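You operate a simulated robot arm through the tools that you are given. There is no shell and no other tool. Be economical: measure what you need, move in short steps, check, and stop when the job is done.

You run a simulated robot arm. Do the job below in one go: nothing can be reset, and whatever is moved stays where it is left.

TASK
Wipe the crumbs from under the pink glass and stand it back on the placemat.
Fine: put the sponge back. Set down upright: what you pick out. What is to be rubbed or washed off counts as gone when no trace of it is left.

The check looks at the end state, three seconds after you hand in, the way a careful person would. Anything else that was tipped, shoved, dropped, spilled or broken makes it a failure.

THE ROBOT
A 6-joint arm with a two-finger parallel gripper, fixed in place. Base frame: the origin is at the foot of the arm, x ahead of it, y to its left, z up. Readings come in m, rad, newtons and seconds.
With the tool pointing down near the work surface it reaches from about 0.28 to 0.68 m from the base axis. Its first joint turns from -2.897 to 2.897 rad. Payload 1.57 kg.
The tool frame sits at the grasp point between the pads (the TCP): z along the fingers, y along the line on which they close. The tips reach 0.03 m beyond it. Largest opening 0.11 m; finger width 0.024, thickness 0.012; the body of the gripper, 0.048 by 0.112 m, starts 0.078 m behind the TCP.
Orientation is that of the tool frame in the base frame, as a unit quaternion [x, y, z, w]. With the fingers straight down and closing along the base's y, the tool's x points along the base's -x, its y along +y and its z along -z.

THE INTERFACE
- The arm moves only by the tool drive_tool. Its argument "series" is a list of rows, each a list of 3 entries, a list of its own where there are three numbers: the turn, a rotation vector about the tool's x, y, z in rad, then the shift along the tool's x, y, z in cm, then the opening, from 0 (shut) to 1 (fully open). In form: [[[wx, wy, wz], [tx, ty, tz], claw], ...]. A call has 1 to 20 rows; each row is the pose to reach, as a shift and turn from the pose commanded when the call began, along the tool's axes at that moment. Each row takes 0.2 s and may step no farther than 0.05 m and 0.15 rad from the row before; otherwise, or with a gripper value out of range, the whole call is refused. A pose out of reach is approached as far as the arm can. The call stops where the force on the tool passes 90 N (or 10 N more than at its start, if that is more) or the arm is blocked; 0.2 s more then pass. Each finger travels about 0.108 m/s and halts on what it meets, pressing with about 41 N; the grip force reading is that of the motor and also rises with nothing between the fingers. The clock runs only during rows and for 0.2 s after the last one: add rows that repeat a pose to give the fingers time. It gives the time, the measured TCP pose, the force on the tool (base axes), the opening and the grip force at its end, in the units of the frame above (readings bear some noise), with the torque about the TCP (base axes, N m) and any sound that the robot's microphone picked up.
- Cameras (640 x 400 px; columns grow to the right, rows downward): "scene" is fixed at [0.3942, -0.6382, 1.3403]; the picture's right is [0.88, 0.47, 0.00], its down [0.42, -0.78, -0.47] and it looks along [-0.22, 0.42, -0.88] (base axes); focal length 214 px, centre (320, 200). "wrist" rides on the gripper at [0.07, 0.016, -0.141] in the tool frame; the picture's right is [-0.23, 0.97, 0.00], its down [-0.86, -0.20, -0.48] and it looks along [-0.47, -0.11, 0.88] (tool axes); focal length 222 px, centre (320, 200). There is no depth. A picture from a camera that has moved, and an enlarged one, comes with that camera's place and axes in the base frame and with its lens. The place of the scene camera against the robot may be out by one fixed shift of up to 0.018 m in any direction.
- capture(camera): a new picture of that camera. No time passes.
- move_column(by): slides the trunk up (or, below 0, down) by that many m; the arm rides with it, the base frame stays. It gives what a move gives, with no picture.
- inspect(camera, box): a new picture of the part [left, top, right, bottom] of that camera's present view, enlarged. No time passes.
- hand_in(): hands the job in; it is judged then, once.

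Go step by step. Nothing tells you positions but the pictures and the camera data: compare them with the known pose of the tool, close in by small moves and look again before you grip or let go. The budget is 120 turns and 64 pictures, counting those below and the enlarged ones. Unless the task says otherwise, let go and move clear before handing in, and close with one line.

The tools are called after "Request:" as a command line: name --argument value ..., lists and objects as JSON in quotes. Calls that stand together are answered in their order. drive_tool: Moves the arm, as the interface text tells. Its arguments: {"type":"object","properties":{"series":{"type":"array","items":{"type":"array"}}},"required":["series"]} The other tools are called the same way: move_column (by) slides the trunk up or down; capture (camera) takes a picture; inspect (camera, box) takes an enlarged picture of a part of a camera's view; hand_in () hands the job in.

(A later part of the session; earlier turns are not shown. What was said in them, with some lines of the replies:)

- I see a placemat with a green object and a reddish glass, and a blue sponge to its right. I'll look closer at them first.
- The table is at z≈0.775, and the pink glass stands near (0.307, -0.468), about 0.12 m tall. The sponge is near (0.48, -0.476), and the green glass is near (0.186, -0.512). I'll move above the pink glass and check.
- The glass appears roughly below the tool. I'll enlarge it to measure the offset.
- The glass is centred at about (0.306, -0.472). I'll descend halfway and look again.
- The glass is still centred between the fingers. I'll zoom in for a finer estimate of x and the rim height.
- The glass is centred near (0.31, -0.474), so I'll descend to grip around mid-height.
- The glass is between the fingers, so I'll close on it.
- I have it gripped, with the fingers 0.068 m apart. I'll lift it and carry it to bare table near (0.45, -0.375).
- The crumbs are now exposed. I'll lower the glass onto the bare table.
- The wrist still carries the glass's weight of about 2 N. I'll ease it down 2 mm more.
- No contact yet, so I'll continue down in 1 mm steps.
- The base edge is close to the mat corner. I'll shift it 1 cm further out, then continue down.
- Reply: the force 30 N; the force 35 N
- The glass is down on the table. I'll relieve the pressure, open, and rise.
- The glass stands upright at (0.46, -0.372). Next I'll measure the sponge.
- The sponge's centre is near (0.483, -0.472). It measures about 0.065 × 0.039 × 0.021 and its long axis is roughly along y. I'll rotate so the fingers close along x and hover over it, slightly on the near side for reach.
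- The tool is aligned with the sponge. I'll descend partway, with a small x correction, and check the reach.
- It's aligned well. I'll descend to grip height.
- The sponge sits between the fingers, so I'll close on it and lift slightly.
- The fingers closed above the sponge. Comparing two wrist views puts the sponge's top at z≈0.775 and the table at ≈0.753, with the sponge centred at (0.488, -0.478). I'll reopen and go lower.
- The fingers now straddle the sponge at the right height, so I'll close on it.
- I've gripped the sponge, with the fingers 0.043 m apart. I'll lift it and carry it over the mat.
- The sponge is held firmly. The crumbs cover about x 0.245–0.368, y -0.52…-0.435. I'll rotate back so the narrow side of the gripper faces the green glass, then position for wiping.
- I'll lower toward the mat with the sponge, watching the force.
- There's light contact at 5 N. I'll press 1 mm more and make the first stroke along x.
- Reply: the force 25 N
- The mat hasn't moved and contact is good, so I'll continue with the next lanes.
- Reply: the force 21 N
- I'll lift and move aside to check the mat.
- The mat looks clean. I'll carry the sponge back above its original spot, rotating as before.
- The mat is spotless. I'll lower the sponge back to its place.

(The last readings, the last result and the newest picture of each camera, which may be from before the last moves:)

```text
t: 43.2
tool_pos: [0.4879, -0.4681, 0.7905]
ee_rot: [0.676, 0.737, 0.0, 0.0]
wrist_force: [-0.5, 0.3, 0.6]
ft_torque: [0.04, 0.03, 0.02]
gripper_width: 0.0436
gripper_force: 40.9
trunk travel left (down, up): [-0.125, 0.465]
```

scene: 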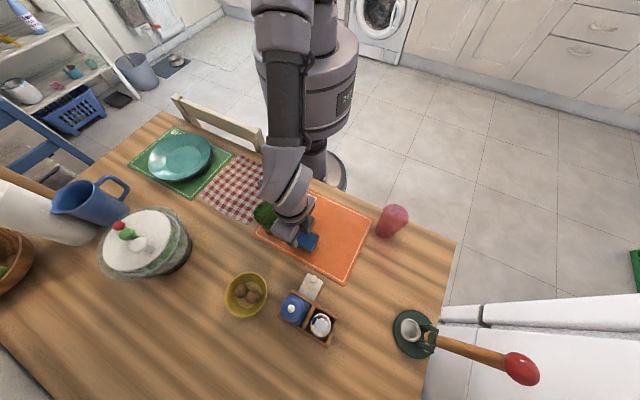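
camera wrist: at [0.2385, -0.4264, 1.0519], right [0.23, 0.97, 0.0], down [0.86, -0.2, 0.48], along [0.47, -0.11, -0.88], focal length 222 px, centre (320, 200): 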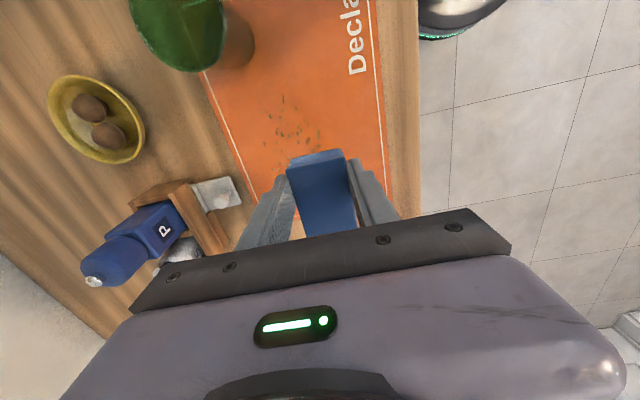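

The sponge is within a millimetre or so of the table. I'll release, rise, and look.

Request:
drive_tool --series '[[[0, 0, 0], [0, 0, 0.05], 0.5], [[0, 0, 0], [0, 0, 0.05], 1], [[0, 0, 0], [0, 0, 0.05], 1], [[0, 0, 0], [0, 0, 0.05], 1], [[0, 0, 0], [0, 0, -4], 1], [[0, 0, 0], [0, 0, -8], 1], [[0, 0, 0], [0, 0, -12], 1], [[0, 0, 0], [0, 0, -15], 1], [[0, 0, 0], [0, 0, -15], 1]]'

Request:
inspect --camera "scene" --box '[310, 180, 450, 290]'

Request:
capture --camera "wrist"

```text
t: 45.2
tool_pos: [0.4891, -0.4671, 0.941]
ee_rot: [0.675, 0.738, 0.0, 0.0]
wrist_force: [0.3, -0.2, 0.4]
ft_torque: [-0.02, 0.04, -0.01]
gripper_width: 0.1098
gripper_force: 0.0
trunk travel left (down, up): [-0.125, 0.465]
```

```text
3.64 times, centred on (380, 235) of scene
camera zoom: at [0.3942, -0.6382, 1.3403], right [0.88, 0.47, 0.0], down [0.42, -0.78, -0.47], along [-0.22, 0.42, -0.88], focal length 780 px, centre (102, 73)
```

zoom: 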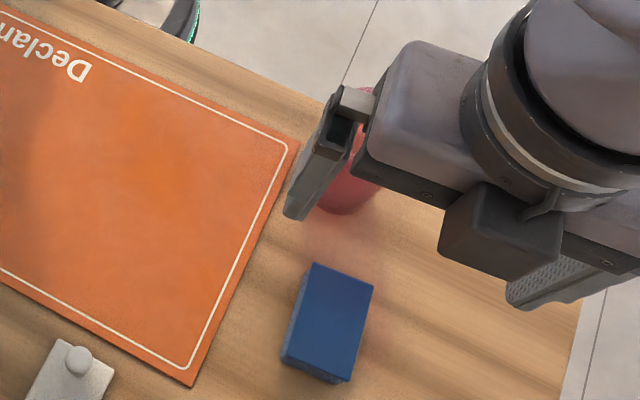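

```text
26 pictures are left
camera wrist: at [0.4998, -0.3962, 1.0828], right [0.99, -0.14, 0.0], down [-0.12, -0.87, 0.48], along [-0.07, -0.47, -0.88], focal length 222 px, centre (320, 200)
```

wrist: 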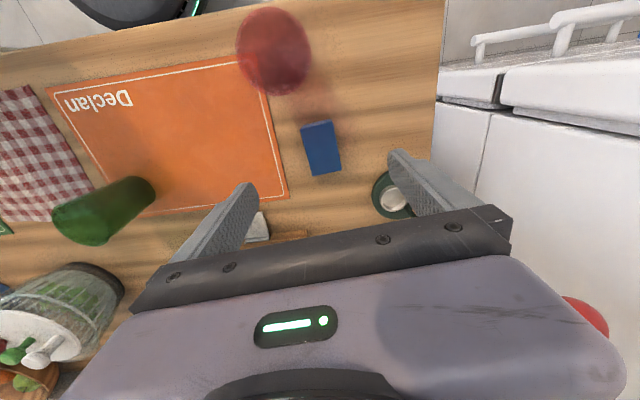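

The sponge is back in place. Next I'll return over the pink glass with the original orientation.

Request:
drive_tool --series '[[[0, 0, -0.148], [1, -0.2, 0], 1], [[0, 0, -0.297], [2, -0.4, 0], 1], [[0, 0, -0.445], [3, -0.6, 0], 1], [[0, 0, -0.593], [4, -0.8, 0], 1], [[0, 0, -0.742], [5, -1, 0], 1], [[0, 0, -0.89], [6, -1.2, 0], 1], [[0, 0, -1.038], [7, -1.4, 0], 1], [[0, 0, -1.187], [8, -1.6, 0], 1], [[0, 0, -1.335], [9, -1.8, 0], 1], [[0, 0, -1.4835], [9.75, -1.96, 0], 1], [[0, 0, -1.4835], [9.75, -1.96, 0], 1]]'

Request:
capture --camera "wrist"

```text
t: 47.6
tool_pos: [0.4598, -0.3719, 0.9428]
ee_rot: [0.0, 1.0, 0.0, -0.001]
wrist_force: [0.2, -1.0, 0.4]
ft_torque: [-0.03, 0.01, -0.01]
gripper_width: 0.1099
gripper_force: 0.1
trunk travel left (down, up): [-0.125, 0.465]
```

```text
25 pictures are left
camera wrist: at [0.39, -0.3558, 1.0841], right [0.23, 0.97, 0.0], down [0.86, -0.2, 0.48], along [0.47, -0.11, -0.88], focal length 222 px, centre (320, 200)
```

wrist: 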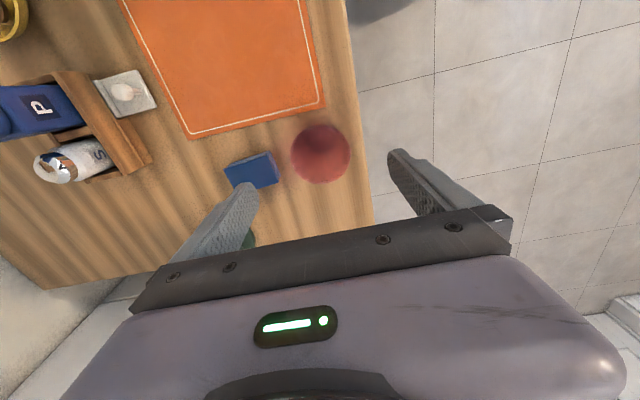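

The view is the same as when I released the glass. I'll descend, grip it, and lift.

Request:
drive_tool --series '[[[0, 0, 0], [0, 0, 4], 1], [[0, 0, 0], [0, 0, 8], 1], [[0, 0, 0], [0, 0, 11.5], 1], [[0, 0, 0], [0, 0, 11.5], 1], [[0, 0, 0], [0, 0, 11.5], 0.6], [[0, 0, 0], [0, 0, 11.5], 0.45], [[0, 0, 0], [0, 0, 11.5], 0.3], [[0, 0, 0], [0, 0, 11.5], 0.3], [[0, 0, 0], [0, 0, 11.5], 0.3]]'

```text
t: 49.6
tool_pos: [0.4635, -0.3733, 0.8258]
ee_rot: [0.0, 1.0, 0.0, 0.0]
wrist_force: [0.3, 0.5, -0.2]
ft_torque: [0.0, -0.02, 0.03]
gripper_width: 0.0683
gripper_force: 41.0
trunk travel left (down, up): [-0.125, 0.465]
```

The glass is gripped. I'll carry it back to its original spot on the mat.

Request:
drive_tool --series '[[[0, 0, 0], [0, 0, -3], 0.3], [[0, 0, 0], [0, 0, -7], 0.3], [[0, 0, 0], [3, -2, -7], 0.3], [[0, 0, 0], [6, -4, -7], 0.3], [[0, 0, 0], [9, -6, -7], 0.3], [[0, 0, 0], [12, -8, -7], 0.3], [[0, 0, 0], [15.3, -10.2, -7], 0.3], [[0, 0, 0], [15.3, -10.2, -7], 0.3], [[0, 0, 0], [15.3, -10.2, -4], 0.3], [[0, 0, 0], [15.3, -10.2, -1.5], 0.3], [[0, 0, 0], [15.3, -10.2, -0.6], 0.3], [[0, 0, 0], [15.3, -10.2, -0.6], 0.3]]'

Request:
capture --camera "wrist"

```text
t: 52.2
tool_pos: [0.3068, -0.4736, 0.8325]
ee_rot: [-0.001, 1.0, 0.0, 0.0]
wrist_force: [-0.4, 0.0, -2.1]
ft_torque: [0.03, 0.01, -0.01]
gripper_width: 0.0685
gripper_force: 40.9
trunk travel left (down, up): [-0.125, 0.465]
```

```text
24 pictures are left
camera wrist: at [0.2366, -0.4571, 0.9748], right [0.23, 0.97, 0.0], down [0.86, -0.2, 0.48], along [0.47, -0.11, -0.88], focal length 222 px, centre (320, 200)
```

wrist: 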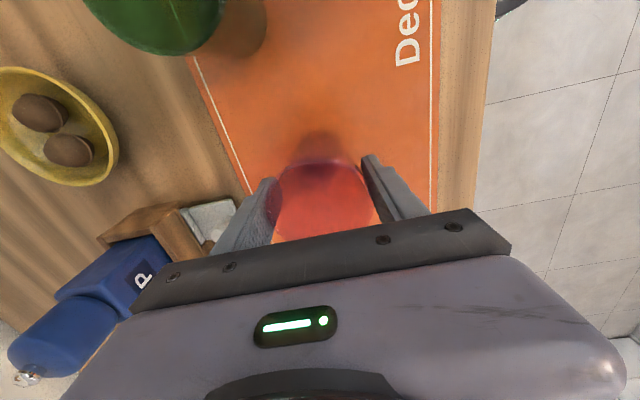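

I'll ease the glass down until contact.

Request:
drive_tool --series '[[[0, 0, 0], [0, 0, 0.15], 0.3], [[0, 0, 0], [0, 0, 0.3], 0.3], [[0, 0, 0], [0, 0, 0.3], 0.3]]'

Request:
drive_tool --series '[[[0, 0, 0], [0, 0, 0.1], 0.3], [[0, 0, 0], [0, 0, 0.1], 0.3]]'

```text
t: 53.0
tool_pos: [0.3062, -0.4738, 0.8301]
ee_rot: [0.0, 1.0, 0.0, 0.0]
wrist_force: [-0.1, -0.4, -2.1]
ft_torque: [-0.01, -0.02, -0.02]
gripper_width: 0.068
gripper_force: 40.7
trunk travel left (down, up): [-0.125, 0.465]
```

```text
t: 53.6
tool_pos: [0.3062, -0.4747, 0.8289]
ee_rot: [0.0, 1.0, -0.001, 0.0]
wrist_force: [-0.7, -0.8, 1.4]
ft_torque: [-0.1, 0.06, -0.02]
gripper_width: 0.0683
gripper_force: 41.4
trunk travel left (down, up): [-0.125, 0.465]
```

The glass has touched down, so I'll release it and rise clear.

Request:
drive_tool --series '[[[0, 0, 0], [0, 0, 0], 0.7], [[0, 0, 0], [0, 0, 0], 1], [[0, 0, 0], [0, 0, 0], 1], [[0, 0, 0], [0, 0, 0], 1], [[0, 0, 0], [0, 0, -4], 1], [[0, 0, 0], [0, 0, -8], 1], [[0, 0, 0], [0, 0, -12], 1], [[0, 0, 0], [0, 0, -16], 1], [[0, 0, 0], [0, 4, -20], 1], [[0, 0, 0], [0, 8.5, -20], 1], [[0, 0, 0], [0, 13, -20], 1], [[0, 0, 0], [0, 17, -20], 1], [[0, 0, 0], [0, 17, -20], 1]]'

Request:
inspect --camera "scene" --box '[230, 170, 410, 290]'

Request:
capture --camera "wrist"

Request:
capture --camera "scene"

```text
refused: row 9 steps farther than a row can; nothing moved
```

```text
3.33 times, centred on (320, 230) of scene
camera zoom: at [0.3942, -0.6382, 1.3403], right [0.88, 0.47, 0.0], down [0.42, -0.78, -0.47], along [-0.22, 0.42, -0.88], focal length 715 px, centre (320, 100)
```

zoom: 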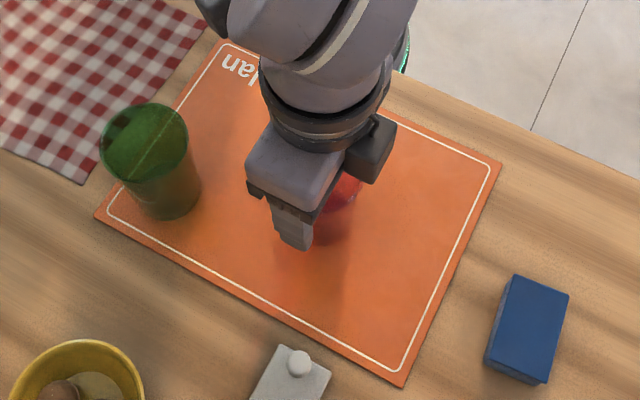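

```text
22 pictures are left
camera wrist: at [0.2369, -0.457, 0.9706], right [0.23, 0.97, 0.0], down [0.85, -0.2, 0.48], along [0.47, -0.11, -0.88], focal length 222 px, centre (320, 200)
```

wrist: 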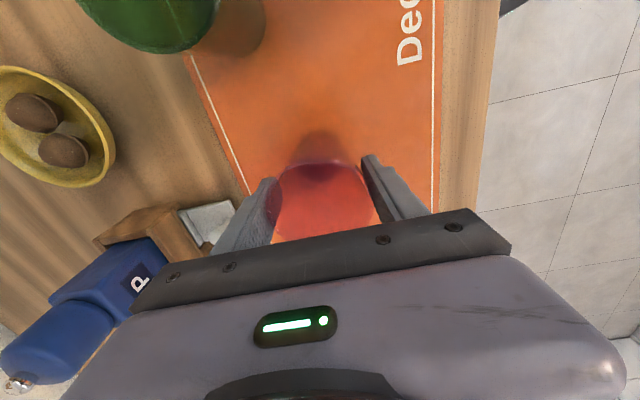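

```text
21 pictures are left
```

scene: 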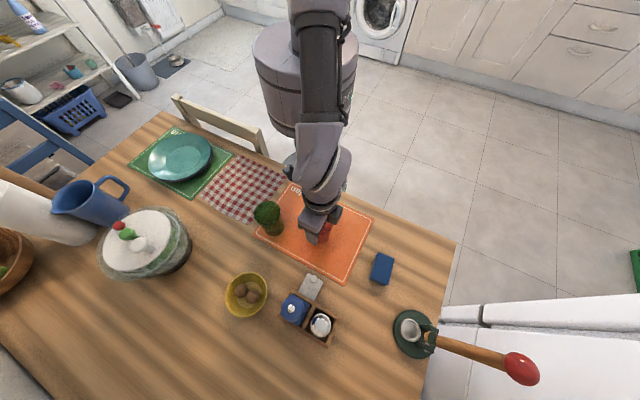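

One row's step was too long, so the call was refused and the glass is still held. I'll resend the release with shorter steps.

Request:
drive_tool --series '[[[0, 0, 0], [0, 0, 0], 0.7], [[0, 0, 0], [0, 0, 0], 1], [[0, 0, 0], [0, 0, 0], 1], [[0, 0, 0], [0, 0, 0], 1], [[0, 0, 0], [0, 0, -4], 1], [[0, 0, 0], [0, 0, -8], 1], [[0, 0, 0], [0, 0, -12], 1], [[0, 0, 0], [0, 0, -16], 1], [[0, 0, 0], [0, 0, -20], 1], [[0, 0, 0], [0, 4, -20], 1], [[0, 0, 0], [0, 8, -20], 1], [[0, 0, 0], [0, 12, -20], 1], [[0, 0, 0], [0, 16, -20], 1], [[0, 0, 0], [0, 16, -20], 1]]'

Request:
inspect --camera "scene" --box '[230, 170, 410, 290]'

Request:
capture --camera "wrist"

```text
t: 56.6
tool_pos: [0.3079, -0.3115, 1.0302]
ee_rot: [-0.001, 1.0, 0.0, 0.0]
wrist_force: [-0.4, 0.7, 0.1]
ft_torque: [-0.03, -0.01, -0.03]
gripper_width: 0.11
gripper_force: 0.0
trunk travel left (down, up): [-0.125, 0.465]
```

```text
3.33 times, centred on (320, 230) of scene
camera zoom: at [0.3942, -0.6382, 1.3403], right [0.88, 0.47, 0.0], down [0.42, -0.78, -0.47], along [-0.22, 0.42, -0.88], focal length 715 px, centre (320, 100)
```

zoom: 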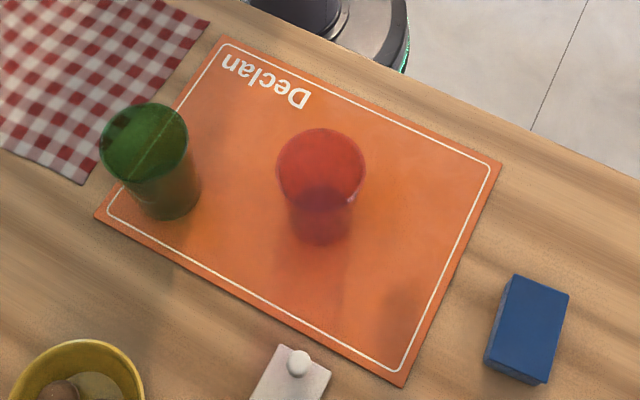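

```text
19 pictures are left
camera wrist: at [0.2378, -0.2953, 1.1714], right [0.23, 0.97, 0.0], down [0.86, -0.2, 0.48], along [0.47, -0.11, -0.88], focal length 222 px, centre (320, 200)
```

wrist: 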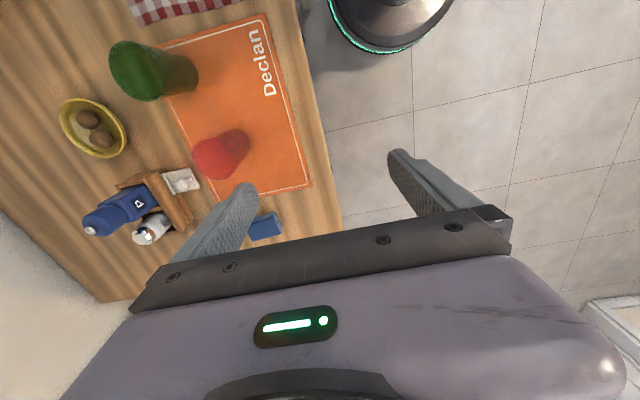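

The glass stands upright on the mat and everything else is in its place. There's a faint dark patch near the mat's lower right, so I'll check whether it's only a shadow.

Request:
inspect --camera "wrist" --box '[150, 40, 330, 220]'

Request:
inspect --camera "scene" --box '[290, 215, 370, 285]'

```text
2.22 times, centred on (240, 130) of wrist
camera zoom: at [0.2378, -0.2953, 1.1714], right [0.23, 0.97, 0.0], down [0.86, -0.2, 0.48], along [0.47, -0.11, -0.88], focal length 494 px, centre (498, 356)
```

zoom: 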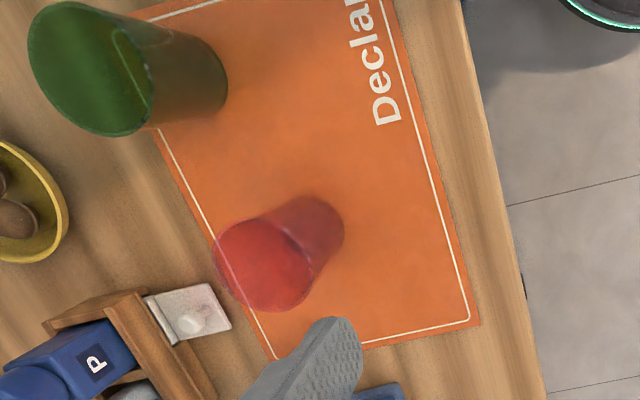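

```text
5.71 times, centred on (330, 250) of scene
camera zoom: at [0.3942, -0.6382, 1.3403], right [0.88, 0.47, 0.0], down [0.42, -0.78, -0.47], along [-0.22, 0.42, -0.88], focal length 1226 px, centre (263, -86)
```

zoom: 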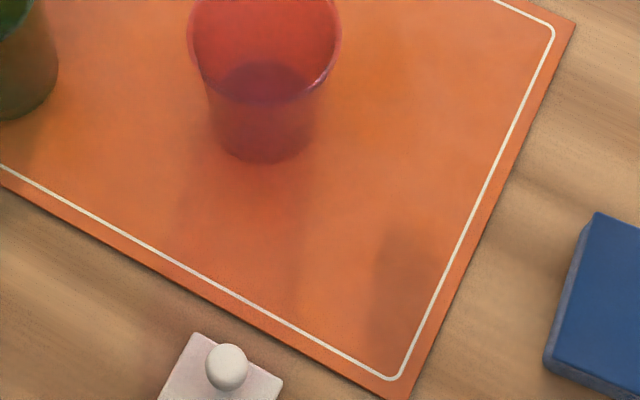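

The dark patch is only a shadow from the gripper. The mat is clean, the glass stands upright on it, and the sponge is back in its place, so I'm handing in.

Request:
hand_in

```text
The job is handed in.
```

I wiped the crumbs off the placemat, stood the pink glass back upright on it where it was, and put the sponge back in its place.
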